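You operate a simulated robot arm through the tools that you are given. There is no shell and no other tool. Be economical: measure what you need, move in short steps, check, and stop when the job is done.

Carry out the task below with a simulated two-armed robot. There is one attempt and no reset: what you move stays moved.

Task
Take the lid off the grey tub and lay it down on the counter top. Put the carton marked "Soap" from the top of the picnic table on the top of the drawer chest and the carton that says "Detergent" on the ribbed slab. Put the black peg on the top of the front washer. Put the 4 soap box from the top of the picnic table on the top of the glass-lid washer and the 7 soap box on the top of the front washer. Shut the front washer drawer. Put the teal-band cup on the upper shelf of the tiled table. Take the orange wrapped block and put it on the top of the shoe rack. The order is free. Set down upright: carton, teal-band cup.

The check looks at the end state, three seconds after you hand in, the way a careful person would. Anything else that was tipped, shoved, dropped, spilled or broken makes it a failure. Lids that push on must go on centred and level and be pressed home; caps that screw on are set level and turned clockwise until they are tight.

Robot
Two 7-joint arms with fingered hands on one trunk, on a base that drives. Base frame: it is fixed to the floor where the robot stands at the start and does not move with it; the origin is under the middle of the robot, x ahead of it, y to its left, z up; the surface under the hand at the start is at about z = 0.86. Units: m, degrees, N and s.
The left shoulder is at the start at [0.07, 0.154, 1.247], the right one opposite. With the tool pointing down near the work surface each hand reaches from about 0.1 to 0.86 m from the robot's upright axis, wherever it stands, measured 20 degrees to its own side. Places, roughly: black peg (4x3x9 cm) [-2.6, 2.1, 0.8]; blue-cap carton, green-cap carton, grey-cap carton [-1.75, 1.75, 0.75]; front washer drawer [-4.1, 3, 0.9]; grey tub [0.75, 0, 1]; orange wrapped block (3x3x3 cm) [-2.7, -1.8, 0.8]; ribbed slab [-3.9, -0.4, 0.7]; soap box [-2.25, 2, 0.75]; teal-band cup (6x6x6 cm) [-3.1, -1.5, 0.8]; top of the drawer chest (23x26 cm) [0.58, 0.5, 1.04]; top of the front washer [-4.5, 2.9, 1]; top of the glass-lid washer [-2.9, 2.5, 1]; top of the shoe rack [0.6, -1, 0.9]; upper shelf of the tiled table [-3, -1.7, 0.4]. Payload 3.9 kg a hand.
The TCP of each hand is the grasp point between the finger pads, 0.03 m short of the fingertips. In the tool frame z runs along the fingers and y along their closing line. The gripper opens to 0.104 m. The gripper's body begins 0.035 m behind the TCP. The gripper is a hand of 4 fingers: y runs from the thumb to the fingers, the wrist lies at [-0.017, -0.104, -0.178] in the tool frame, and closing takes about 1.5 s.
Orientation is that of the tool frame in the base frame, as [roll, pitch, yaw] about the fixed x, y, z axes, in that order (R = Rz(yaw) Ry(pitch) Rx(roll)). With the fingers straight down and the wrist toward the robot, the tool's x, y and z point along [0, 1, 0], [1, 0, 0] and [0, 0, -1] of the base frame.

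Tools
- The arms move only by the tool play_rows. It takes "left_increments", "right_increments" or both (then of equal length, played together; a hand with none holds still); each is a list of rows, each a list of 7 numbers: the shift along the tool's x, y, z in m, then the turn, a rotation vector about the tool's x, y, z in degrees, then the gripper command, from -1 (shut) to 1 (fully open), values between in proportion. In form: [[x, y, z, rx, ry, rz, fingers], ...]. A call has 1 to 12 rows; each row is the pose to reach, as a shift and turn from the pose commanded when the call began, along the tool's axes at that moment. Rows are played at 5 a second. More than 0.05 m and 8.6 degrees between two rows, or a gripper value outside its range, and nothing of the call is played. A pose out of reach is approached as far as the arm can. The call stops where the force on the tool passes 40 N (or 10 N more than at its start, if that is more) or the arm is blocked; 0.2 s more then pass. Each finger travels about 0.072 m/s and halts on what it meets, pressing with about 28 N; the grip force reading is that of the motor and also rises with nothing between the fingers. The clock runs only during rows and for 0.2 s after the last one: add rows that repeat a pose to give the fingers time. It gives the time, the measured TCP pose, the force on the tool (base axes), the opening and the grip force at its end, in the units of the frame above (readings bear some noise), with the torque about the TCP (base axes, N m) and any sound that the robot's microphone picked up.
- Cameras (640 x 400 px; columns grow to the right, rows downward): "scene" is now at [0.1324, 0.0109, 1.4966]; the picture's right is [0.11, -0.99, 0.00], its down [-0.43, -0.05, -0.90] and it looks along [0.90, 0.10, -0.43] (base axes); focal length 281 px, centre (320, 200). "left" rides on the left gripper at [-0.066, -0.09, -0.126] in its tool frame; the picture's right is [-0.78, -0.30, 0.56], its down [0.57, -0.70, 0.42] and it looks along [0.26, 0.65, 0.71] (tool axes); focal length 275 px, centre (320, 200). "right" rides on the right gripper at [0.066, -0.09, -0.126] in its tool frame; the picture's right is [-0.78, 0.30, -0.56], its down [-0.57, -0.70, 0.42] and it looks along [-0.26, 0.65, 0.71] (tool axes); focal length 275 px, centre (320, 200). There is no depth. A picture from a camera that has moved, and an enlarged one, comes with that camera's place and axes in the base frame and with its lens. The place of the scene camera against the robot may be out by one fixed shift of up to 0.012 m in any direction.
- grab_frame(camera): a new picture of that camera. The clock stands still meanwhile.
- slide_trunk(by): slides the trunk up (or, below 0, down) by that many m; the arms and the scene camera ride with it, the base frame stays. It gives what a move gives, with no picture.
- steer(legs): drives the robot by 1 to 6 legs, each [ahead, turn to the left] in m and degrees, along the robot's own axes; the way and the turn of a leg run together, so that a leg with both is an arc; at most 1.5 m and 180 degrees a leg. The arms and the cameras ride along, it lands a little off, and it stops where it bumps. It gives what a move gives.
- preshape(shape, hand): the hand has 4 fingers and takes this shape, open, in about a second: jaw (thumb against the fingers, like two jaws); tri (thumb and two fingers); tip (a fingertip pinch); poke (one finger out to press); point (the index stretched); flat (the hand flat); cup (the hand cupped); fist (a fist). The gripper value then closes the fingers along that shape, each until it touches; the sizes above hold for jaw. It gives what a move gives, with no picture.
- aim_head(pan, tilt): turns the head with the scene camera to pan (to the left, within 86 degrees either way) and tilt (down, from -29 to 69), counted from straight ahead of the robot. It gives what a move gives.
- zoom(camera, box): a new picture of the part [left, top, right, bottom] of that camera's present view, enlarged. The clock stands still meanwhile.
- hand_in(): hands the job in; it is judged then, once.

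Work in short steps. Places have to be worked out from the pictures, the camera data and where the tool is seen: move nearer, look again, correct. Check each grasp and each placing, and mend what went wrong. You have 483 turns and 246 pictures in all, those below and enlarged ones among them. Open the grippers and draw the arms clear of the work before you hand the job in, unless the task says otherwise.

The tools are called after "Call:" by a JSON object that holds its "op" and its "data". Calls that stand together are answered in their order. play_rows: Moves the arms, as the interface text tells. Its arguments: {"type":"object","properties":{"left_increments":{"type":"array"},"right_increments":{"type":"array"}},"required":[]} The other tools are called the same way: slide_trunk (by) slides the trunk up or down; preshape (shape, hand) gives the hand a shape; steer (legs) drives the base; aim_head (pan, tilt) turns the head that bears the scene camera; grab_frame (camera) takes a picture; zoom (camera, box) takes an enlarged picture of a part of a camera's view; hand_in () hands the job in.

At the start:

```text
time_s: 0.0
left_tool_pos: [0.4734, 0.3056, 1.31]
left_orientation: [-180.0, 0.0, 90.0]
left_force: [0.4, 0.3, 0.2]
left_ft_torque: [-0.03, 0.0, -0.01]
left_finger_gap: 0.1035
left_grasp_force: 0.1
left_shape: jaw
right_tool_pos: [0.5494, -0.2341, 1.3613]
right_orientation: [-180.0, 0.0, 90.0]
right_force: [0.6, 0.6, 0.5]
right_ft_torque: [-0.02, 0.02, -0.01]
right_finger_gap: 0.104
right_grasp_force: 0.1
right_shape: jaw
trunk travel left (down, up): [-0.7, 0.24]
robot x, y, heading: [-0.0018, -0.0016, -0.0]
head pan, tilt: [6.3, 25.3]
```

scene: 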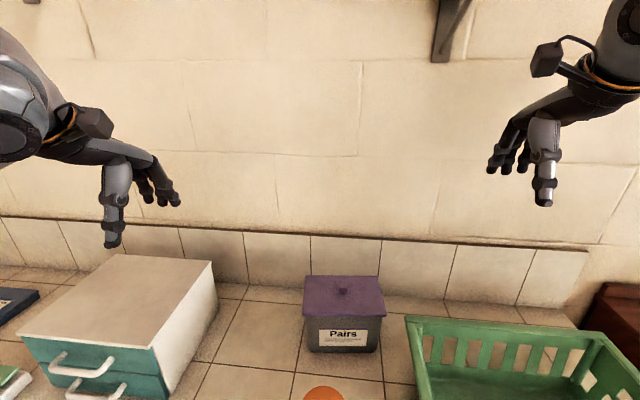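
right: 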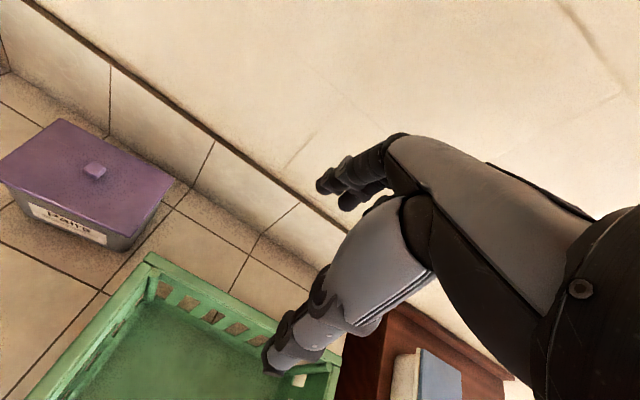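
left: 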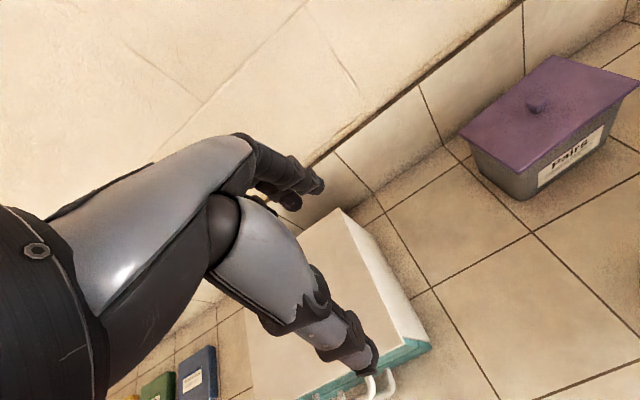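

I'll look closely at the tub lid and at the surroundings first.

Call:
{"op": "zoom", "data": {"camera": "scene", "box": [260, 250, 420, 400]}}

Call:
{"op": "aim_head", "data": {"pan": 0, "tilt": 50}}

Call:
{"op": "grab_frame", "data": {"camera": "scene"}}

```text
2.67 times, centred on (340, 325) of scene
camera zoom: at [0.1324, 0.0109, 1.4966], right [0.11, -0.99, 0.0], down [-0.43, -0.05, -0.9], along [0.9, 0.1, -0.43], focal length 750 px, centre (267, -133)
```

zoom: 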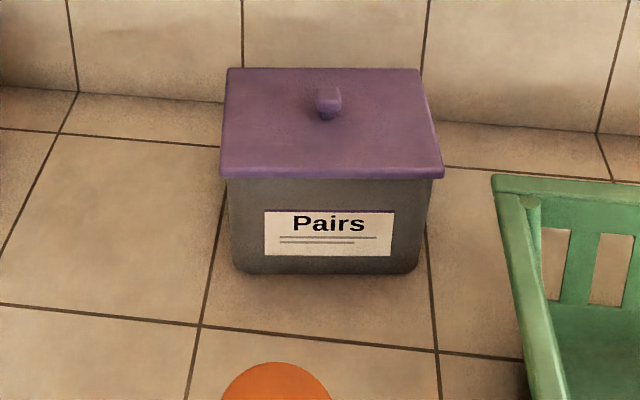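

```text
time_s: 0.9
left_tool_pos: [0.4735, 0.3065, 1.3096]
left_orientation: [-179.9, 0.0, 90.1]
left_force: [-0.2, 0.2, -0.2]
left_ft_torque: [0.02, 0.01, 0.03]
left_finger_gap: 0.1038
left_grasp_force: 0.0
left_shape: jaw
right_tool_pos: [0.5502, -0.2338, 1.361]
right_orientation: [-180.0, -0.1, 90.0]
right_force: [-0.5, -0.3, -0.2]
right_ft_torque: [0.06, 0.03, -0.01]
right_finger_gap: 0.1037
right_grasp_force: 0.1
right_shape: jaw
trunk travel left (down, up): [-0.7, 0.24]
robot x, y, heading: [0.0017, -0.0003, -0.1]
head pan, tilt: [0.0, 50.0]
```

```text
241 pictures are left
camera scene: at [0.1179, 0.0008, 1.4597], right [0.0, -1.0, 0.0], down [-0.77, 0.0, -0.64], along [0.64, 0.0, -0.77], focal length 281 px, centre (320, 200)
```

scene: 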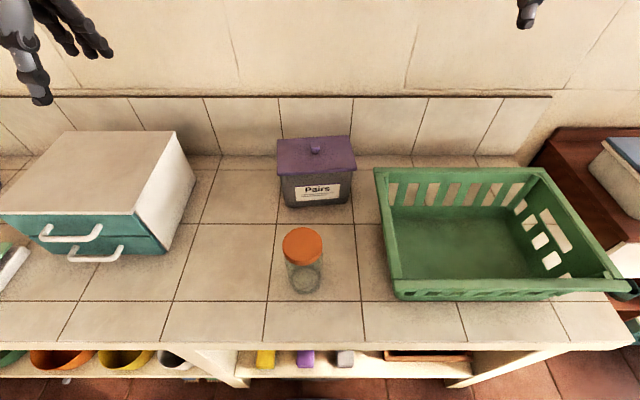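

The lid knob is at about (0.667, 0.015, 1.0+). There is free counter between the chest and the tub at about (0.62, 0.24). I'm moving the left hand above the knob with a pinch shape.

Call:
{"op": "preshape", "data": {"hand": "left", "shape": "tri"}}

Call:
{"op": "play_rows", "data": {"left_increments": [[-0.036, 0.024, 0.02, 0, 0, 0, 1], [-0.072, 0.048, 0.04, 0, 0, 0, 1], [-0.108, 0.072, 0.06, 0, 0, 0, 1], [-0.145, 0.096, 0.08, 0, 0, 0, 1], [-0.181, 0.12, 0.1, 0, 0, 0, 1], [-0.217, 0.144, 0.12, 0, 0, 0, 1], [-0.253, 0.168, 0.14, 0, 0, 0, 1], [-0.29, 0.192, 0.16, 0, 0, 0, 1], [-0.29, 0.192, 0.19, 0, 0, 0, 1]]}}

Call:
{"op": "grab_frame", "data": {"camera": "scene"}}

Call:
{"op": "grab_frame", "data": {"camera": "left"}}

```text
time_s: 1.8
left_tool_pos: [0.4731, 0.3073, 1.3102]
left_orientation: [-179.9, 0.1, 90.1]
left_force: [-0.2, 0.1, 0.6]
left_ft_torque: [-0.06, 0.01, 0.02]
left_finger_gap: 0.1037
left_grasp_force: 0.1
left_shape: tri
right_tool_pos: [0.5495, -0.2331, 1.3611]
right_orientation: [-180.0, 0.0, 90.0]
right_force: [0.2, 0.7, -0.6]
right_ft_torque: [0.01, -0.04, -0.01]
right_finger_gap: 0.1039
right_grasp_force: 0.0
right_shape: jaw
trunk travel left (down, up): [-0.7, 0.24]
robot x, y, heading: [-0.0018, 0.0012, 0.2]
head pan, tilt: [0.0, 50.0]
```

```text
time_s: 3.8
left_tool_pos: [0.6676, 0.0188, 1.1208]
left_orientation: [-180.0, 0.2, 90.0]
left_force: [0.0, 0.2, 1.2]
left_ft_torque: [-0.04, 0.0, 0.0]
left_finger_gap: 0.1037
left_grasp_force: 0.1
left_shape: tri
right_tool_pos: [0.5491, -0.232, 1.3606]
right_orientation: [179.9, 0.0, 90.0]
right_force: [0.3, 0.0, -0.3]
right_ft_torque: [0.0, -0.02, -0.01]
right_finger_gap: 0.1036
right_grasp_force: 0.1
right_shape: jaw
trunk travel left (down, up): [-0.7, 0.24]
robot x, y, heading: [-0.0008, -0.0006, 0.0]
head pan, tilt: [0.0, 50.0]
```

```text
240 pictures are left
camera scene: at [0.1179, 0.0019, 1.4597], right [0.0, -1.0, 0.0], down [-0.77, 0.0, -0.64], along [0.64, 0.0, -0.77], focal length 281 px, centre (320, 200)
```

scene: 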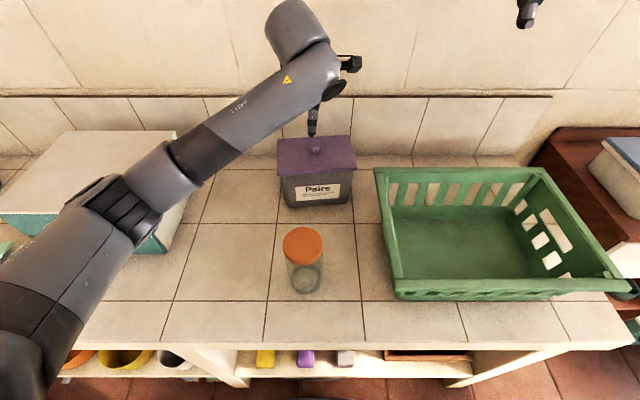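

```text
239 pictures are left
camera left: at [0.5778, -0.0492, 1.2449], right [-0.3, -0.78, -0.56], down [-0.7, 0.57, -0.43], along [0.65, 0.26, -0.71], focal length 275 px, centre (320, 200)
```

left: 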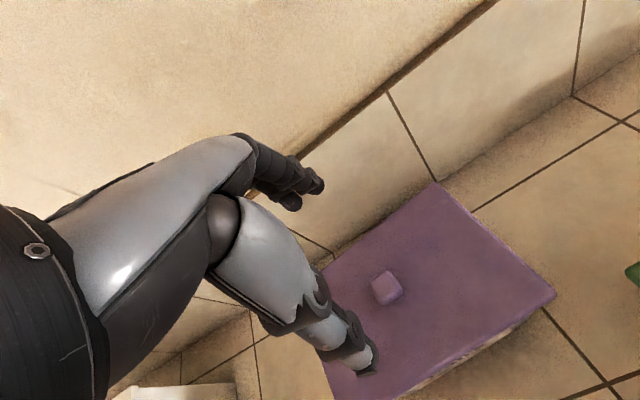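

The knob is at about (0.665, 0.012, 1.00). I'm lowering partway and looking again.

Call:
{"op": "play_rows", "data": {"left_increments": [[-0.004, -0.001, 0.03, 0, 0, 0, 1], [-0.007, -0.002, 0.06, 0, 0, 0, 1], [-0.007, -0.002, 0.08, 0, 0, 0, 1], [-0.007, -0.002, 0.08, 0, 0, 0, 1]]}}

Call:
{"op": "grab_frame", "data": {"camera": "left"}}

Call:
{"op": "zoom", "data": {"camera": "scene", "box": [240, 80, 400, 230]}}

```text
time_s: 4.8
left_tool_pos: [0.6656, 0.0104, 1.039]
left_orientation: [-180.0, 0.0, 90.0]
left_force: [-0.1, 0.0, -0.8]
left_ft_torque: [-0.02, 0.02, 0.03]
left_finger_gap: 0.1037
left_grasp_force: 0.0
left_shape: tri
right_tool_pos: [0.55, -0.2329, 1.3603]
right_orientation: [180.0, 0.0, 90.0]
right_force: [0.1, -0.8, 0.5]
right_ft_torque: [0.02, 0.0, -0.01]
right_finger_gap: 0.104
right_grasp_force: 0.0
right_shape: jaw
trunk travel left (down, up): [-0.7, 0.24]
robot x, y, heading: [-0.0013, 0.0017, 0.3]
head pan, tilt: [0.0, 50.0]
```

```text
238 pictures are left
camera left: at [0.5754, -0.0572, 1.1639], right [-0.3, -0.78, -0.56], down [-0.7, 0.57, -0.42], along [0.65, 0.26, -0.71], focal length 275 px, centre (320, 200)
```

left: 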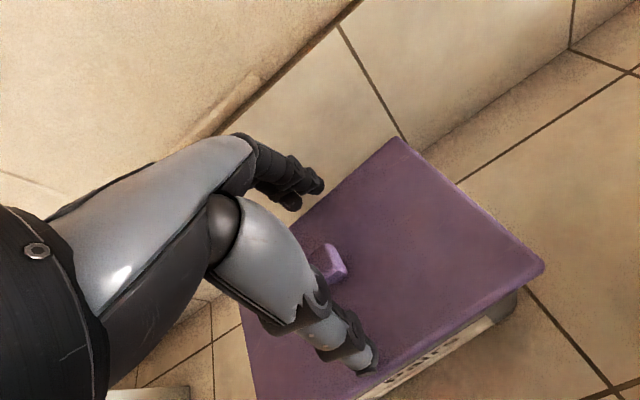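

```text
2.67 times, centred on (320, 155) of scene
camera zoom: at [0.1181, 0.0002, 1.4596], right [0.0, -1.0, 0.0], down [-0.77, 0.0, -0.64], along [0.64, 0.0, -0.77], focal length 750 px, centre (320, 320)
```

zoom: 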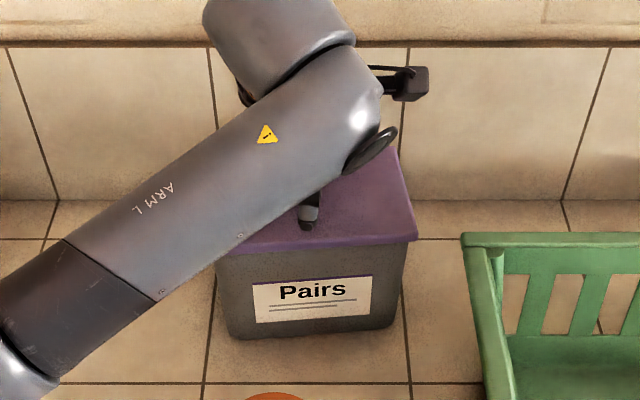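

The knob lies centred under the fingertips, about 1 cm below them. I'm lowering about 17 mm and closing.

Call:
{"op": "play_rows", "data": {"left_increments": [[0.002, 0.001, 0.01, 0, 0, 0, 1], [0.002, 0.001, 0.017, 0, 0, 0, 1], [0.002, 0.001, 0.017, 0, 0, 0, 0], [0.002, 0.001, 0.017, 0, 0, 0, -1], [0.002, 0.001, 0.017, 0, 0, 0, -1], [0.002, 0.001, 0.017, 0, 0, 0, -1], [0.002, 0.001, 0.017, 0, 0, 0, -1], [0.002, 0.001, 0.017, 0, 0, 0, -1], [0.002, 0.001, 0.017, 0, 0, 0, -1], [0.002, 0.001, 0.017, 0, 0, 0, -1]]}}

Call:
{"op": "grab_frame", "data": {"camera": "left"}}

```text
time_s: 6.0
left_tool_pos: [0.6642, 0.0098, 1.0366]
left_orientation: [178.4, 0.6, 90.0]
left_force: [-6.0, 0.4, 32.4]
left_ft_torque: [-0.15, 1.09, -0.06]
left_finger_gap: 0.0379
left_grasp_force: 28.0
left_shape: tri
right_tool_pos: [0.5457, -0.2339, 1.364]
right_orientation: [179.8, 0.0, 90.0]
right_force: [0.5, -0.4, 0.3]
right_ft_torque: [0.0, -0.04, -0.02]
right_finger_gap: 0.1039
right_grasp_force: 0.0
right_shape: jaw
trunk travel left (down, up): [-0.7, 0.24]
robot x, y, heading: [0.0, -0.0027, -0.0]
head pan, tilt: [0.0, 50.0]
stopped in row 5 (left hand): the force on the tool passed its limit at 41 N (the readings are from after the stop); the commanded pose is now the measured one
```

```text
236 pictures are left
camera left: at [0.5712, -0.0559, 1.1597], right [-0.28, -0.78, -0.56], down [-0.69, 0.57, -0.45], along [0.67, 0.26, -0.7], focal length 275 px, centre (320, 200)
```

left: 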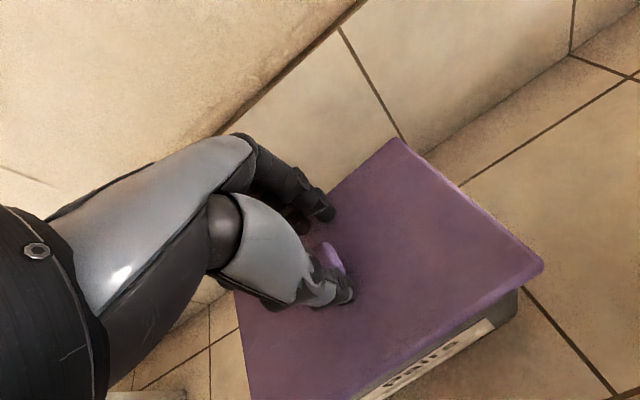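

The fingertips swept down onto the lid while closing. I'll rise slightly and finish closing around the knob.

Call:
{"op": "play_rows", "data": {"left_increments": [[0, 0, -0.003, 1.6, 0, 0, -0.4], [0.001, 0.002, -0.005, 1.6, 0, 0, -0.7], [0.001, 0.002, -0.005, 1.6, 0, 0, -1], [0.001, 0.002, -0.005, 1.6, 0, 0, -1], [0.001, 0.002, -0.005, 1.6, 0, 0, -1], [0.001, 0.002, -0.005, 1.6, 0, 0, -1]]}}

Call:
{"op": "zoom", "data": {"camera": "left", "box": [220, 160, 420, 340]}}

```text
time_s: 7.4
left_tool_pos: [0.6667, 0.0112, 1.0351]
left_orientation: [-179.2, 0.2, 89.9]
left_force: [-7.1, -4.2, 17.5]
left_ft_torque: [-0.31, 0.22, -0.19]
left_finger_gap: 0.0333
left_grasp_force: 28.3
left_shape: tri
right_tool_pos: [0.5463, -0.2351, 1.3625]
right_orientation: [179.8, -0.1, 90.0]
right_force: [0.0, 0.1, 0.5]
right_ft_torque: [0.0, 0.0, 0.01]
right_finger_gap: 0.104
right_grasp_force: 0.0
right_shape: jaw
trunk travel left (down, up): [-0.7, 0.24]
robot x, y, heading: [-0.0028, 0.0019, -0.0]
head pan, tilt: [0.0, 50.0]
```

```text
2.22 times, centred on (320, 250) of left
camera zoom: at [0.5778, -0.0554, 1.1613], right [-0.3, -0.78, -0.55], down [-0.71, 0.57, -0.42], along [0.64, 0.26, -0.72], focal length 612 px, centre (320, 89)
```

zoom: 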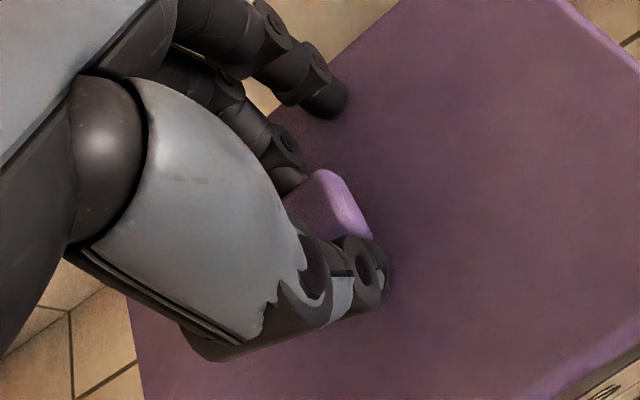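

The knob is between the thumb and a finger, grip 28 N. I'm lifting gently.

Call:
{"op": "play_rows", "data": {"left_increments": [[0, 0, -0.01, 0, 0, 0, -1], [0, 0, -0.03, 0, 0, 0, -1], [0, 0, -0.05, 0, 0, 0, -1], [0, 0, -0.08, 0, 0, 0, -1], [0, 0, -0.08, 0, 0, 0, -1]]}}

Call:
{"op": "grab_frame", "data": {"camera": "left"}}

Call:
{"op": "grab_frame", "data": {"camera": "scene"}}

```text
time_s: 8.6
left_tool_pos: [0.671, 0.0131, 1.1128]
left_orientation: [-179.0, 0.2, 90.0]
left_force: [-0.2, 0.2, -0.9]
left_ft_torque: [0.06, 0.04, 0.02]
left_finger_gap: 0.0325
left_grasp_force: 27.9
left_shape: tri
right_tool_pos: [0.5495, -0.2333, 1.3621]
right_orientation: [-179.9, 0.0, 90.0]
right_force: [0.3, -0.1, 0.1]
right_ft_torque: [0.02, 0.02, 0.02]
right_finger_gap: 0.1038
right_grasp_force: 0.1
right_shape: jaw
trunk travel left (down, up): [-0.7, 0.24]
robot x, y, heading: [0.0025, -0.0016, -0.0]
head pan, tilt: [0.0, 50.0]
heard: snap
```

```text
234 pictures are left
camera left: at [0.5827, -0.0543, 1.2399], right [-0.31, -0.78, -0.55], down [-0.71, 0.57, -0.41], along [0.64, 0.26, -0.73], focal length 275 px, centre (320, 200)
```

left: 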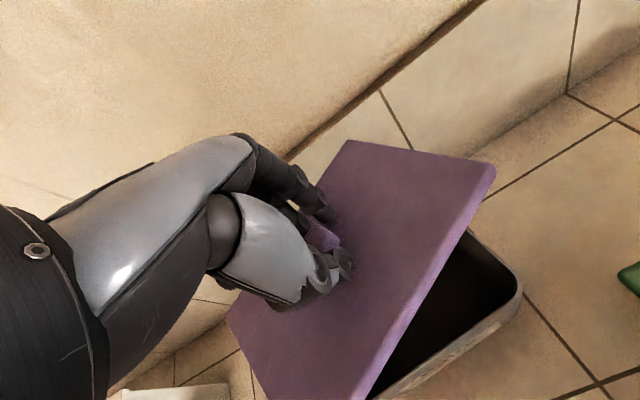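

```text
233 pictures are left
camera scene: at [0.1178, 0.0008, 1.4596], right [0.0, -1.0, 0.0], down [-0.77, 0.0, -0.64], along [0.64, 0.0, -0.77], focal length 281 px, centre (320, 200)
```

scene: 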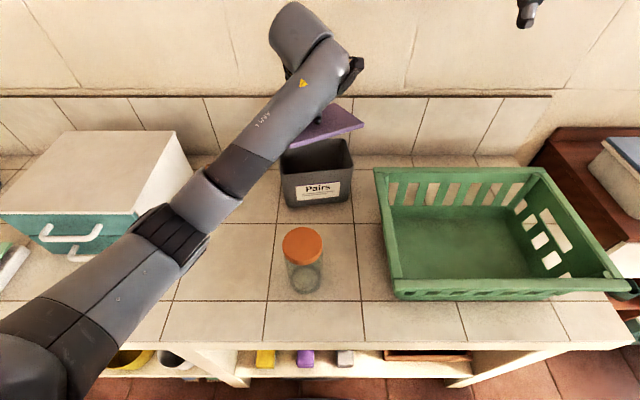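

The lid is off, slightly tilted. I'm carrying it left over the free counter.

Call:
{"op": "play_rows", "data": {"left_increments": [[0, 0, -0.03, 0, 0, 0, -1], [0.03, -0.008, -0.05, 0, 0, 0, -1], [0.07, -0.018, -0.05, 0, 0, 0, -1], [0.11, -0.028, -0.05, 0, 0, 0, -1], [0.15, -0.038, -0.05, 0, 0, 0, -1], [0.19, -0.046, -0.05, 0, 0, 0, -1], [0.225, -0.05, -0.05, 0, 0, 0, -1], [0.225, -0.05, -0.05, 0, 0, 0, -1]]}}

Call:
{"op": "grab_frame", "data": {"camera": "scene"}}

Call:
{"op": "grab_frame", "data": {"camera": "left"}}

```text
time_s: 10.4
left_tool_pos: [0.6207, 0.2384, 1.1613]
left_orientation: [-179.0, 0.1, 89.8]
left_force: [0.1, 0.2, -1.3]
left_ft_torque: [0.01, -0.01, 0.0]
left_finger_gap: 0.0328
left_grasp_force: 27.9
left_shape: tri
right_tool_pos: [0.5499, -0.2349, 1.3594]
right_orientation: [-179.9, 0.0, 90.0]
right_force: [-0.3, -0.2, -0.6]
right_ft_torque: [0.02, -0.01, -0.01]
right_finger_gap: 0.1036
right_grasp_force: 0.0
right_shape: jaw
trunk travel left (down, up): [-0.7, 0.24]
robot x, y, heading: [0.0007, 0.0014, 0.0]
head pan, tilt: [0.0, 50.0]
```

```text
232 pictures are left
camera scene: at [0.1181, 0.0, 1.4596], right [0.0, -1.0, 0.0], down [-0.77, 0.0, -0.64], along [0.64, 0.0, -0.77], focal length 281 px, centre (320, 200)
```

scene: 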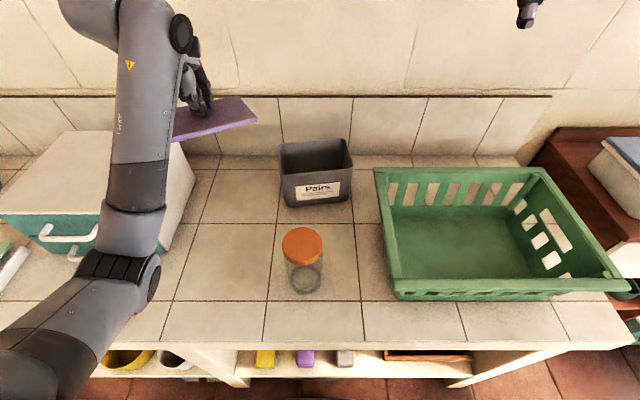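

```text
231 pictures are left
camera left: at [0.5327, 0.1714, 1.2881], right [-0.31, -0.78, -0.55], down [-0.71, 0.57, -0.41], along [0.64, 0.26, -0.73], focal length 275 px, centre (320, 200)
```

left: 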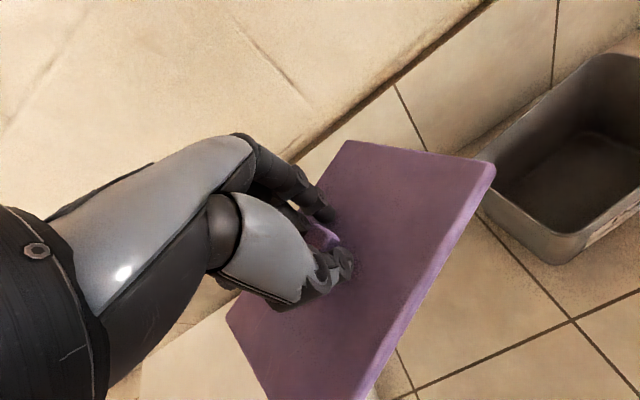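

From the lid corners, it is yawed about 30° and tilted a few degrees. I'm undoing the yaw and moving to the clear spot at (0.51, 0.205) before lowering.

Call:
{"op": "play_rows", "data": {"left_increments": [[-0.008, -0.03, 0, 0, 0, 7.5, -1], [-0.016, -0.06, 0, 0, 0, 15, -1], [-0.024, -0.085, 0.02, 0, 0, 22.5, -1], [-0.033, -0.11, 0.04, 0, 0, 30, -1], [-0.033, -0.11, 0.08, 0, 0, 30, -1], [-0.033, -0.11, 0.12, 0, 0, 30, -1], [-0.033, -0.11, 0.12, 0, 0, 30, -1]]}}

Call:
{"op": "grab_frame", "data": {"camera": "scene"}}

Call:
{"op": "grab_frame", "data": {"camera": "left"}}

```text
time_s: 12.0
left_tool_pos: [0.5104, 0.2031, 1.0421]
left_orientation: [-179.2, 0.7, 59.9]
left_force: [-0.2, 0.1, -1.2]
left_ft_torque: [0.05, -0.03, -0.01]
left_finger_gap: 0.0325
left_grasp_force: 28.4
left_shape: tri
right_tool_pos: [0.5491, -0.2343, 1.361]
right_orientation: [-180.0, 0.0, 89.9]
right_force: [0.6, 0.4, 1.4]
right_ft_torque: [0.0, 0.03, 0.01]
right_finger_gap: 0.1037
right_grasp_force: 0.0
right_shape: jaw
trunk travel left (down, up): [-0.7, 0.24]
robot x, y, heading: [0.0018, 0.0007, 0.0]
head pan, tilt: [0.0, 50.0]
```

```text
230 pictures are left
camera scene: at [0.118, 0.0002, 1.4596], right [0.0, -1.0, 0.0], down [-0.77, 0.0, -0.64], along [0.64, 0.0, -0.77], focal length 281 px, centre (320, 200)
```

scene: 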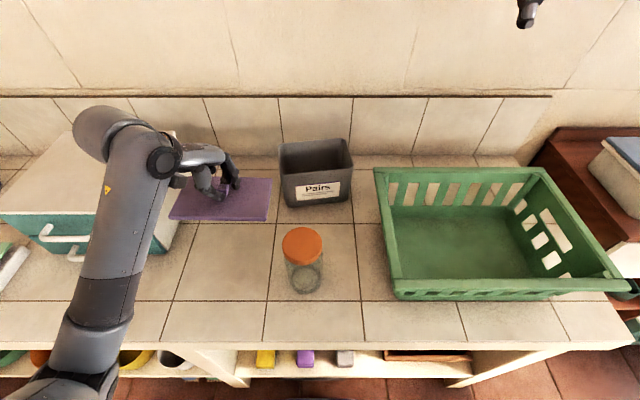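

```text
229 pictures are left
camera left: at [0.401, 0.1905, 1.1697], right [-0.65, -0.52, -0.54], down [-0.33, 0.85, -0.42], along [0.68, -0.1, -0.73], focal length 275 px, centre (320, 200)
```

left: 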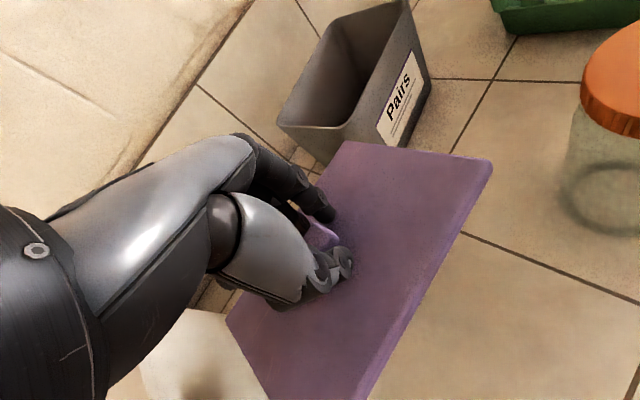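

The lid is nearly level, clear of jar, tub and chest. I'm lowering it until contact.

Call:
{"op": "play_rows", "data": {"left_increments": [[-0.0087, 0.005, 0.04, 0, 0, 0, -1], [-0.0087, 0.005, 0.08, 0, 0, 0, -1], [-0.0087, 0.005, 0.095, 0, 0, 0, -1], [-0.0087, 0.005, 0.105, 0, 0, 0, -1], [-0.0087, 0.005, 0.113, 0, 0, 0, -1], [-0.0087, 0.005, 0.12, 0, 0, 0, -1]]}}

Call:
{"op": "grab_frame", "data": {"camera": "scene"}}

Call:
{"op": "grab_frame", "data": {"camera": "left"}}

```text
time_s: 13.4
left_tool_pos: [0.5079, 0.192, 0.9228]
left_orientation: [-179.2, 0.8, 59.9]
left_force: [0.5, 0.3, -0.4]
left_ft_torque: [0.0, 0.0, -0.01]
left_finger_gap: 0.0328
left_grasp_force: 28.0
left_shape: tri
right_tool_pos: [0.55, -0.2336, 1.3595]
right_orientation: [180.0, -0.1, 90.0]
right_force: [-0.1, -0.2, -0.3]
right_ft_torque: [0.03, 0.0, -0.01]
right_finger_gap: 0.1038
right_grasp_force: 0.0
right_shape: jaw
trunk travel left (down, up): [-0.7, 0.24]
robot x, y, heading: [0.0004, -0.0047, 0.2]
head pan, tilt: [0.0, 50.0]
```

```text
228 pictures are left
camera scene: at [0.1181, 0.0008, 1.4596], right [0.0, -1.0, 0.0], down [-0.77, 0.0, -0.64], along [0.64, 0.0, -0.77], focal length 281 px, centre (320, 200)
```

scene: 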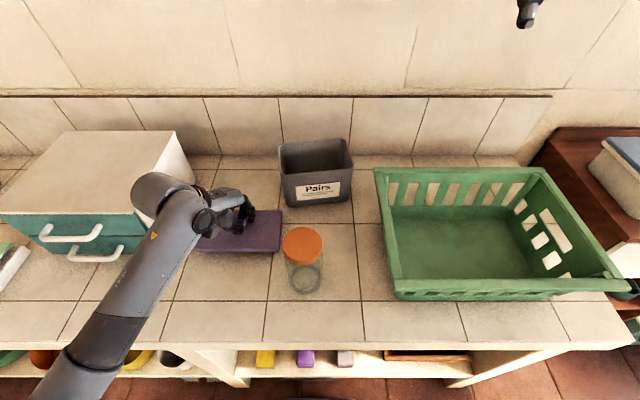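

```text
227 pictures are left
camera left: at [0.3994, 0.1801, 1.0495], right [-0.65, -0.53, -0.54], down [-0.33, 0.84, -0.42], along [0.68, -0.1, -0.73], focal length 275 px, centre (320, 200)
```

left: 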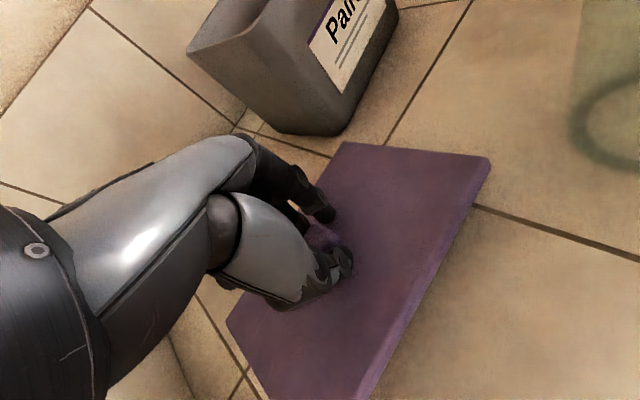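

No contact yet. I'm lowering further in small steps.

Call:
{"op": "play_rows", "data": {"left_increments": [[0, 0, 0.005, 0, 0, 0, -1], [0, 0, 0.01, 0, 0, 0, -1], [0, 0, 0.014, 0, 0, 0, -1], [0, 0, 0.018, 0, 0, 0, -1], [0, 0, 0.022, 0, 0, 0, -1]]}}

```text
time_s: 14.6
left_tool_pos: [0.5069, 0.1945, 0.904]
left_orientation: [-179.7, 0.6, 60.0]
left_force: [-3.7, 0.9, 16.9]
left_ft_torque: [-1.11, -1.07, 0.02]
left_finger_gap: 0.0314
left_grasp_force: 27.9
left_shape: tri
right_tool_pos: [0.5459, -0.2318, 1.3624]
right_orientation: [179.9, 0.0, 90.0]
right_force: [0.2, -0.2, 0.6]
right_ft_torque: [0.02, 0.01, -0.02]
right_finger_gap: 0.1036
right_grasp_force: 0.1
right_shape: jaw
trunk travel left (down, up): [-0.7, 0.24]
robot x, y, heading: [-0.0009, -0.0003, 0.2]
head pan, tilt: [0.0, 50.0]
```

The lid is in contact at 17 N. I'm releasing and lifting away.

Call:
{"op": "play_rows", "data": {"left_increments": [[0, 0, -0.002, 0, 0, 0, -0.5], [0, 0, -0.002, 0, 0, 0, 0.1], [0, 0, -0.002, 0, 0, 0, 0.5], [0, 0, -0.002, 0, 0, 0, 0.5], [0, 0, -0.03, 0, 0, 0, 0.5], [0, 0, -0.07, 0, 0, 0, 0.5], [0, 0, -0.12, 0, 0, 0, 0.5], [0, 0, -0.17, 0, 0, 0, 0.5], [0, 0, -0.21, 0, 0, 0, 0.5]]}}

Call:
{"op": "grab_frame", "data": {"camera": "left"}}

Call:
{"op": "grab_frame", "data": {"camera": "scene"}}

```text
time_s: 16.6
left_tool_pos: [0.5137, 0.1933, 1.1142]
left_orientation: [-179.2, 0.6, 60.0]
left_force: [0.0, -0.5, -0.2]
left_ft_torque: [0.0, 0.02, 0.01]
left_finger_gap: 0.0778
left_grasp_force: 0.2
left_shape: tri
right_tool_pos: [0.5498, -0.2338, 1.3604]
right_orientation: [-180.0, 0.0, 90.0]
right_force: [-0.3, -0.5, -0.1]
right_ft_torque: [-0.02, 0.01, 0.0]
right_finger_gap: 0.1037
right_grasp_force: 0.2
right_shape: jaw
trunk travel left (down, up): [-0.7, 0.24]
robot x, y, heading: [-0.0015, 0.0008, 0.2]
head pan, tilt: [0.0, 50.0]
```

```text
226 pictures are left
camera left: at [0.405, 0.1801, 1.2418], right [-0.65, -0.53, -0.54], down [-0.33, 0.85, -0.42], along [0.68, -0.1, -0.73], focal length 275 px, centre (320, 200)
```

left: 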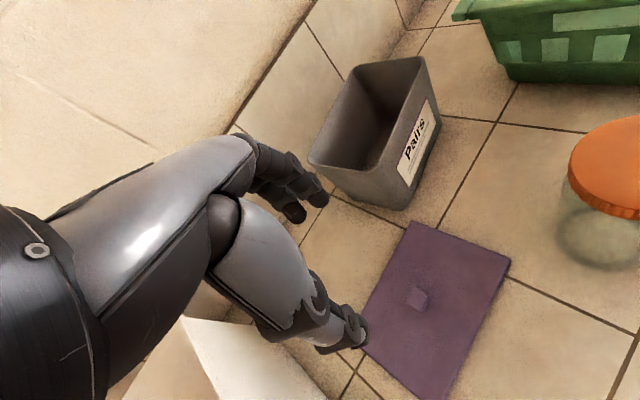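

```text
225 pictures are left
camera scene: at [0.1179, 0.0005, 1.4596], right [0.0, -1.0, 0.0], down [-0.77, 0.0, -0.64], along [0.64, 0.0, -0.77], focal length 281 px, centre (320, 200)
```

scene: 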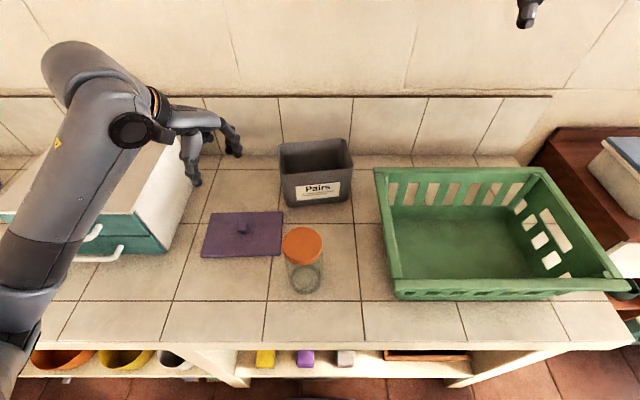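

The lid lies flat and steady on the counter. I'm raising the left arm and tucking both arms for driving.

Call:
{"op": "play_rows", "data": {"left_increments": [[0, -0.02, -0.04, 0, 0, -6, 0.5], [0, -0.04, -0.08, 0, 0, -12, 0.5], [0, -0.06, -0.12, 0, 0, -18, 0.5], [0, -0.08, -0.16, 0, 0, -24, 0.5], [0.01, -0.11, -0.19, 0, 0, -30, 1], [0.02, -0.14, -0.2, 0, 0, -30, 1]], "right_increments": [[0, -0.03, 0, 0, 0, 0, 1], [0, -0.06, 0.01, 0, 0, 0, 1], [0, -0.09, 0.02, 0, 0, 0, 1], [0, -0.12, 0.03, 0, 0, 0, 1], [0, -0.15, 0.04, 0, 0, 0, 1], [0, -0.18, 0.05, 0, 0, 0, 1]]}}

Call:
{"op": "aim_head", "data": {"pan": 86, "tilt": 15}}

Call:
{"op": "grab_frame", "data": {"camera": "scene"}}

```text
time_s: 18.0
left_tool_pos: [0.4015, 0.2879, 1.3154]
left_orientation: [-179.2, 0.3, 90.1]
left_force: [-0.2, 0.5, 0.5]
left_ft_torque: [-0.04, -0.02, -0.03]
left_finger_gap: 0.1037
left_grasp_force: 0.1
left_shape: tri
right_tool_pos: [0.366, -0.2289, 1.3138]
right_orientation: [179.8, 0.0, 90.1]
right_force: [-0.3, 0.4, -0.3]
right_ft_torque: [-0.02, 0.01, -0.01]
right_finger_gap: 0.1037
right_grasp_force: 0.1
right_shape: jaw
trunk travel left (down, up): [-0.7, 0.24]
robot x, y, heading: [0.0005, -0.0011, -0.1]
head pan, tilt: [0.0, 50.0]
```

```text
time_s: 19.6
left_tool_pos: [0.4046, 0.2847, 1.3129]
left_orientation: [-179.0, 0.3, 89.9]
left_force: [-0.8, -0.7, -1.3]
left_ft_torque: [0.0, -0.04, -0.01]
left_finger_gap: 0.1035
left_grasp_force: 0.2
left_shape: tri
right_tool_pos: [0.3697, -0.2316, 1.3123]
right_orientation: [-180.0, 0.0, 89.9]
right_force: [0.0, 0.9, 0.4]
right_ft_torque: [0.0, -0.02, 0.03]
right_finger_gap: 0.1037
right_grasp_force: 0.1
right_shape: jaw
trunk travel left (down, up): [-0.7, 0.24]
robot x, y, heading: [-0.0008, -0.0016, 0.0]
head pan, tilt: [85.9, 15.0]
```

```text
224 pictures are left
camera scene: at [0.0474, 0.094, 1.5133], right [1.0, -0.07, 0.0], down [-0.02, -0.26, -0.97], along [0.07, 0.96, -0.26], focal length 281 px, centre (320, 200)
```

scene: 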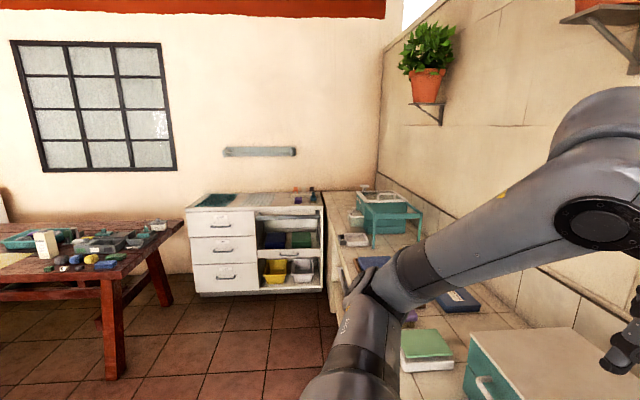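

The picnic table is to the left and behind. I'm backing off and turning to see the room.

Call:
{"op": "steer", "data": {"legs": [[-0.5, 0], [0, 130]]}}

Call:
{"op": "aim_head", "data": {"pan": 0, "tilt": 20}}

Call:
{"op": "grab_frame", "data": {"camera": "scene"}}

Call:
{"op": "aim_head", "data": {"pan": 60, "tilt": 20}}

Call:
{"op": "grab_frame", "data": {"camera": "scene"}}

```text
time_s: 25.9
left_tool_pos: [-0.7119, 0.4631, 1.3154]
left_orientation: [-178.9, -0.1, 170.3]
left_force: [-0.2, 0.3, -0.7]
left_ft_torque: [-0.03, 0.06, 0.06]
left_finger_gap: 0.104
left_grasp_force: 0.0
left_shape: tri
right_tool_pos: [-0.2018, 0.3421, 1.3122]
right_orientation: [179.9, 0.1, 169.1]
right_force: [0.8, 1.0, -1.4]
right_ft_torque: [-0.03, 0.03, -0.01]
right_finger_gap: 0.1038
right_grasp_force: 0.1
right_shape: jaw
trunk travel left (down, up): [-0.7, 0.24]
robot x, y, heading: [-0.5032, 0.0177, 75.4]
head pan, tilt: [85.9, 15.0]
stopped in leg 2: the robot was blocked; the commanded pose is now the measured one
```

```text
time_s: 27.5
left_tool_pos: [-0.7124, 0.4638, 1.3151]
left_orientation: [-179.2, 0.1, 170.1]
left_force: [0.3, 0.4, -0.6]
left_ft_torque: [0.03, 0.0, 0.01]
left_finger_gap: 0.1041
left_grasp_force: 0.1
left_shape: tri
right_tool_pos: [-0.2028, 0.3428, 1.3135]
right_orientation: [179.8, 0.5, 168.7]
right_force: [-0.1, 0.3, 0.5]
right_ft_torque: [-0.01, 0.03, 0.02]
right_finger_gap: 0.1038
right_grasp_force: 0.0
right_shape: jaw
trunk travel left (down, up): [-0.7, 0.24]
robot x, y, heading: [-0.4984, 0.0216, 76.0]
head pan, tilt: [0.0, 20.0]
```

```text
223 pictures are left
camera scene: at [-0.4732, 0.157, 1.5053], right [0.97, -0.25, 0.0], down [-0.09, -0.33, -0.94], along [0.24, 0.91, -0.34], focal length 281 px, centre (320, 200)
```

scene: 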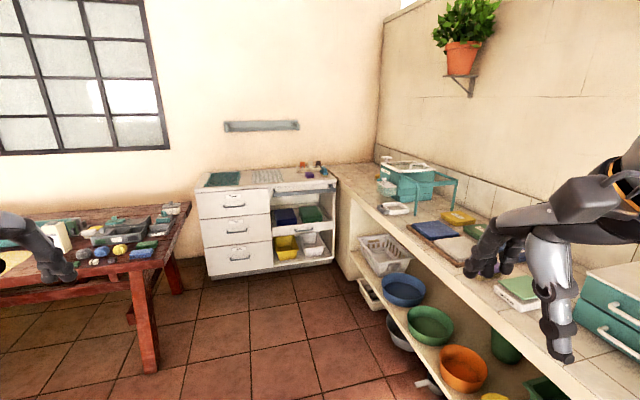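

```text
time_s: 28.8
left_tool_pos: [-0.7129, 0.4641, 1.316]
left_orientation: [-179.1, 0.0, 170.0]
left_force: [-0.4, 0.4, 0.2]
left_ft_torque: [-0.04, -0.01, 0.03]
left_finger_gap: 0.104
left_grasp_force: 0.2
left_shape: tri
right_tool_pos: [-0.2033, 0.3428, 1.3133]
right_orientation: [179.8, 0.5, 168.8]
right_force: [-0.1, 0.8, 0.1]
right_ft_torque: [0.01, -0.01, -0.01]
right_finger_gap: 0.1038
right_grasp_force: 0.0
right_shape: jaw
trunk travel left (down, up): [-0.7, 0.24]
robot x, y, heading: [-0.5028, 0.0189, 75.5]
head pan, tilt: [60.0, 20.0]
```

```text
222 pictures are left
camera scene: at [-0.5629, 0.1328, 1.5052], right [0.7, 0.71, 0.0], down [0.24, -0.24, -0.94], along [-0.67, 0.66, -0.34], focal length 281 px, centre (320, 200)
```

scene: 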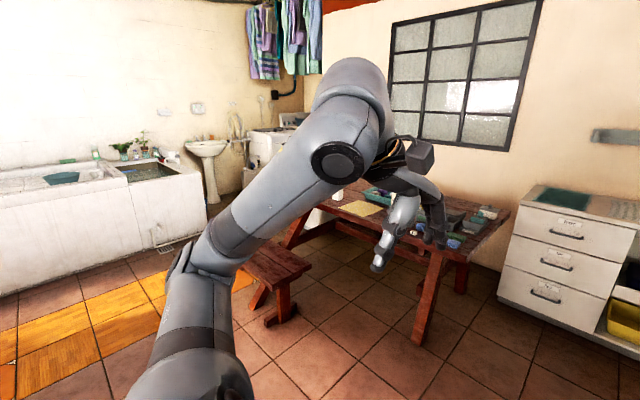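

The turn was blocked at 75°. I need to see what is there, so I'm looking left and right, low.

Call:
{"op": "aim_head", "data": {"pan": 86, "tilt": 55}}

Call:
{"op": "grab_frame", "data": {"camera": "scene"}}

Call:
{"op": "aim_head", "data": {"pan": -86, "tilt": 40}}

Call:
{"op": "grab_frame", "data": {"camera": "scene"}}

```text
time_s: 29.8
left_tool_pos: [-0.7131, 0.4638, 1.3154]
left_orientation: [-179.1, 0.1, 170.0]
left_force: [0.0, -0.2, 0.0]
left_ft_torque: [0.01, -0.01, 0.0]
left_finger_gap: 0.1038
left_grasp_force: 0.0
left_shape: tri
right_tool_pos: [-0.203, 0.3429, 1.3137]
right_orientation: [179.8, 0.5, 168.6]
right_force: [0.1, -0.2, 0.0]
right_ft_torque: [0.02, -0.01, 0.0]
right_finger_gap: 0.1038
right_grasp_force: 0.1
right_shape: jaw
trunk travel left (down, up): [-0.7, 0.24]
robot x, y, heading: [-0.5006, 0.0185, 75.4]
head pan, tilt: [85.9, 55.0]
```

```text
221 pictures are left
camera scene: at [-0.565, 0.0904, 1.4532], right [0.32, 0.95, 0.0], down [0.78, -0.26, -0.57], along [-0.54, 0.18, -0.82], focal length 281 px, centre (320, 200)
```

scene: 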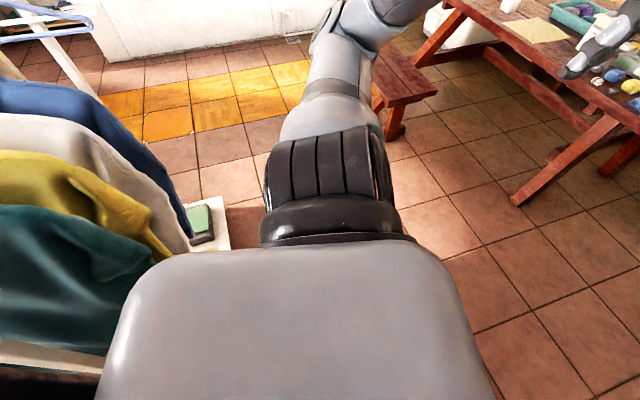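

```text
time_s: 32.4
left_tool_pos: [-0.7116, 0.4642, 1.3152]
left_orientation: [-179.2, 0.1, 170.0]
left_force: [-0.1, 0.6, 0.1]
left_ft_torque: [-0.02, -0.04, 0.0]
left_finger_gap: 0.1038
left_grasp_force: 0.0
left_shape: tri
right_tool_pos: [-0.2037, 0.3419, 1.3139]
right_orientation: [179.8, 0.5, 168.7]
right_force: [-0.1, -0.7, 0.0]
right_ft_torque: [0.0, -0.03, -0.01]
right_finger_gap: 0.1039
right_grasp_force: 0.1
right_shape: jaw
trunk travel left (down, up): [-0.7, 0.24]
robot x, y, heading: [-0.4976, 0.0185, 75.6]
head pan, tilt: [-85.9, 40.0]
```

```text
220 pictures are left
camera scene: at [-0.4131, 0.0518, 1.4738], right [-0.18, -0.98, 0.0], down [-0.63, 0.12, -0.77], along [0.75, -0.14, -0.64], focal length 281 px, centre (320, 200)
```

scene: 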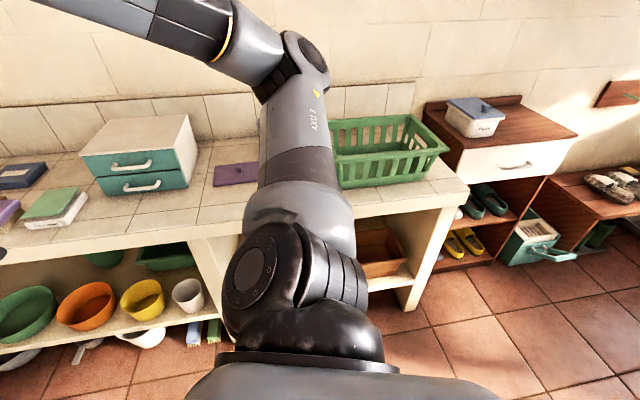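

A clothes rack stands behind my left side and blocked the turn. I'm driving ahead clear of it, then turning.

Call:
{"op": "steer", "data": {"legs": [[0.45, 0], [0, 50]]}}

Call:
{"op": "aim_head", "data": {"pan": 80, "tilt": 30}}

Call:
{"op": "grab_frame", "data": {"camera": "scene"}}

Call:
{"op": "aim_head", "data": {"pan": 0, "tilt": 25}}

Call:
{"op": "grab_frame", "data": {"camera": "scene"}}

```text
time_s: 37.4
left_tool_pos: [-0.8637, 0.5807, 1.3149]
left_orientation: [-179.2, 0.2, -139.8]
left_force: [0.6, 0.1, 0.2]
left_ft_torque: [-0.01, 0.02, -0.02]
left_finger_gap: 0.1038
left_grasp_force: 0.1
left_shape: tri
right_tool_pos: [-0.4456, 0.8949, 1.3137]
right_orientation: [179.8, 0.5, -141.1]
right_force: [-0.3, -0.5, -0.5]
right_ft_torque: [-0.01, 0.01, -0.03]
right_finger_gap: 0.104
right_grasp_force: 0.1
right_shape: jaw
trunk travel left (down, up): [-0.7, 0.24]
robot x, y, heading: [-0.3866, 0.4591, 125.7]
head pan, tilt: [-85.9, 40.0]
```

```text
time_s: 40.0
left_tool_pos: [-0.8656, 0.5804, 1.3148]
left_orientation: [-179.1, 0.1, -139.9]
left_force: [-0.2, 0.1, 0.2]
left_ft_torque: [-0.03, -0.01, 0.01]
left_finger_gap: 0.1038
left_grasp_force: 0.1
left_shape: tri
right_tool_pos: [-0.4453, 0.8931, 1.3126]
right_orientation: [179.8, 0.5, -141.0]
right_force: [-0.6, 0.6, 0.4]
right_ft_torque: [0.02, -0.01, 0.01]
right_finger_gap: 0.1036
right_grasp_force: 0.1
right_shape: jaw
trunk travel left (down, up): [-0.7, 0.24]
robot x, y, heading: [-0.3838, 0.4604, 125.5]
head pan, tilt: [80.0, 30.0]
```

```text
219 pictures are left
camera scene: at [-0.5059, 0.461, 1.4892], right [-0.43, 0.9, 0.0], down [0.45, 0.22, -0.87], along [-0.78, -0.37, -0.5], focal length 281 px, centre (320, 200)
```

scene: 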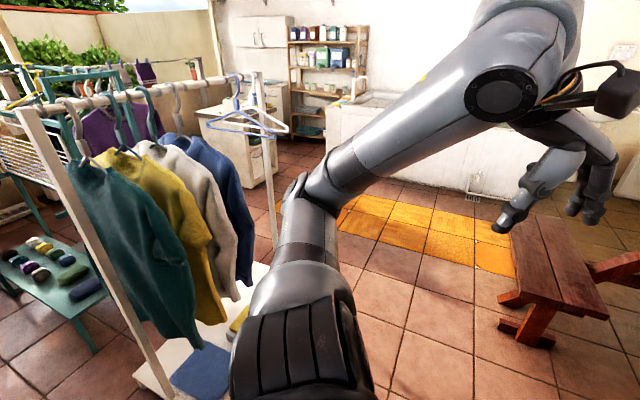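

```text
time_s: 41.5
left_tool_pos: [-0.8655, 0.5802, 1.3153]
left_orientation: [-179.3, 0.2, -139.8]
left_force: [0.1, 0.7, -0.5]
left_ft_torque: [0.02, -0.02, -0.01]
left_finger_gap: 0.104
left_grasp_force: 0.1
left_shape: tri
right_tool_pos: [-0.4453, 0.8943, 1.3133]
right_orientation: [179.8, 0.5, -141.1]
right_force: [0.1, -0.1, 0.2]
right_ft_torque: [-0.01, -0.01, 0.01]
right_finger_gap: 0.1041
right_grasp_force: 0.1
right_shape: jaw
trunk travel left (down, up): [-0.7, 0.24]
robot x, y, heading: [-0.3846, 0.4595, 125.7]
head pan, tilt: [0.0, 25.0]
```

```text
218 pictures are left
camera scene: at [-0.478, 0.5749, 1.4971], right [0.81, 0.58, 0.0], down [0.25, -0.34, -0.91], along [-0.53, 0.74, -0.42], focal length 281 px, centre (320, 200)
```

scene: 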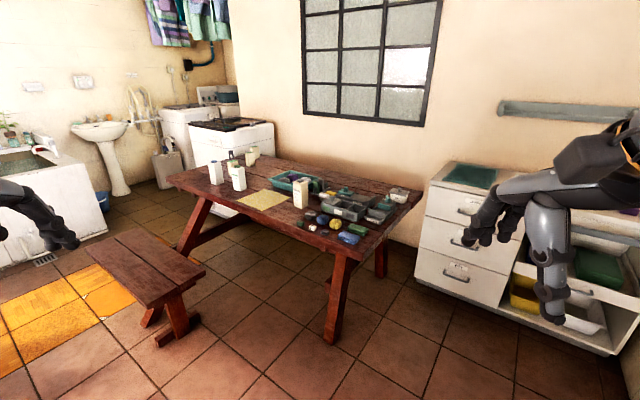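

Here is the picnic table with the bench at its left. I'm zooming in on the table top.

Call:
{"op": "zoom", "data": {"camera": "scene", "box": [160, 100, 440, 275]}}

Call:
{"op": "zoom", "data": {"camera": "scene", "box": [280, 160, 420, 250]}}

```text
2.29 times, centred on (300, 188) of scene
camera zoom: at [-0.478, 0.5749, 1.4971], right [0.81, 0.58, 0.0], down [0.25, -0.34, -0.91], along [-0.53, 0.74, -0.42], focal length 643 px, centre (366, 229)
```

zoom: 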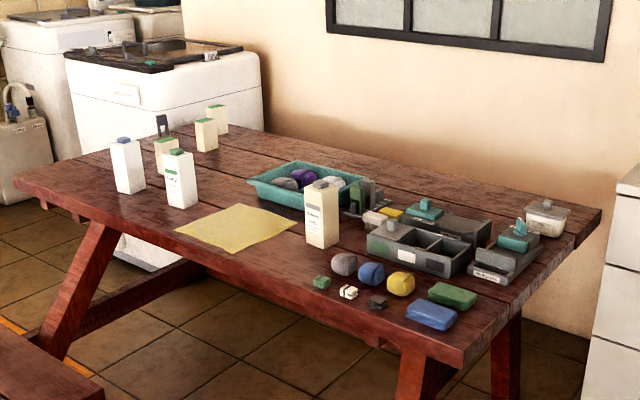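

```text
4.44 times, centred on (350, 205) of scene
camera zoom: at [-0.478, 0.5749, 1.4971], right [0.81, 0.58, 0.0], down [0.25, -0.34, -0.91], along [-0.53, 0.74, -0.42], focal length 1250 px, centre (187, 178)
```

zoom: 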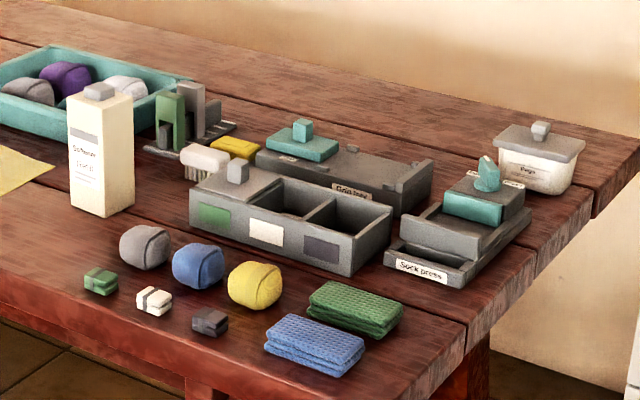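

The tall cartons stand along the near edge and the smaller boxes and peg at the far left end. I'm driving to just right of the bench, facing the table.

Call:
{"op": "steer", "data": {"legs": [[0, 21.6], [1.14, 0], [0, -45]]}}

Call:
{"op": "aim_head", "data": {"pan": 25, "tilt": 35}}

Call:
{"op": "grab_frame", "data": {"camera": "scene"}}

```text
time_s: 50.5
left_tool_pos: [-1.7347, 1.36, 1.3158]
left_orientation: [-179.1, 0.2, -163.5]
left_force: [0.3, 0.1, 0.0]
left_ft_torque: [0.0, 0.0, 0.04]
left_finger_gap: 0.1038
left_grasp_force: 0.0
left_shape: tri
right_tool_pos: [-1.2248, 1.4786, 1.3144]
right_orientation: [179.9, 0.6, -164.9]
right_force: [0.2, -0.7, -0.2]
right_ft_torque: [0.0, 0.02, -0.01]
right_finger_gap: 0.104
right_grasp_force: 0.1
right_shape: jaw
trunk travel left (down, up): [-0.7, 0.24]
robot x, y, heading: [-1.3411, 1.0523, 101.9]
head pan, tilt: [0.0, 25.0]
```

```text
time_s: 51.4
left_tool_pos: [-1.7352, 1.3601, 1.3153]
left_orientation: [-179.2, 0.1, -163.4]
left_force: [-0.3, -0.4, 0.0]
left_ft_torque: [-0.02, -0.06, -0.01]
left_finger_gap: 0.1037
left_grasp_force: 0.1
left_shape: tri
right_tool_pos: [-1.2233, 1.4791, 1.3142]
right_orientation: [179.9, 0.5, -164.9]
right_force: [-0.1, -0.3, -0.5]
right_ft_torque: [-0.01, 0.01, -0.03]
right_finger_gap: 0.1041
right_grasp_force: 0.0
right_shape: jaw
trunk travel left (down, up): [-0.7, 0.24]
robot x, y, heading: [-1.3422, 1.0572, 101.6]
head pan, tilt: [25.0, 35.0]
```

```text
215 pictures are left
camera scene: at [-1.4172, 1.1759, 1.4814], right [0.8, 0.6, 0.0], down [0.34, -0.46, -0.82], along [-0.49, 0.66, -0.57], focal length 281 px, centre (320, 200)
```

scene: 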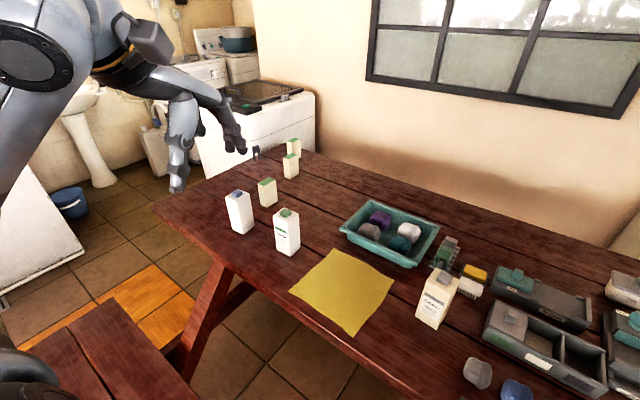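

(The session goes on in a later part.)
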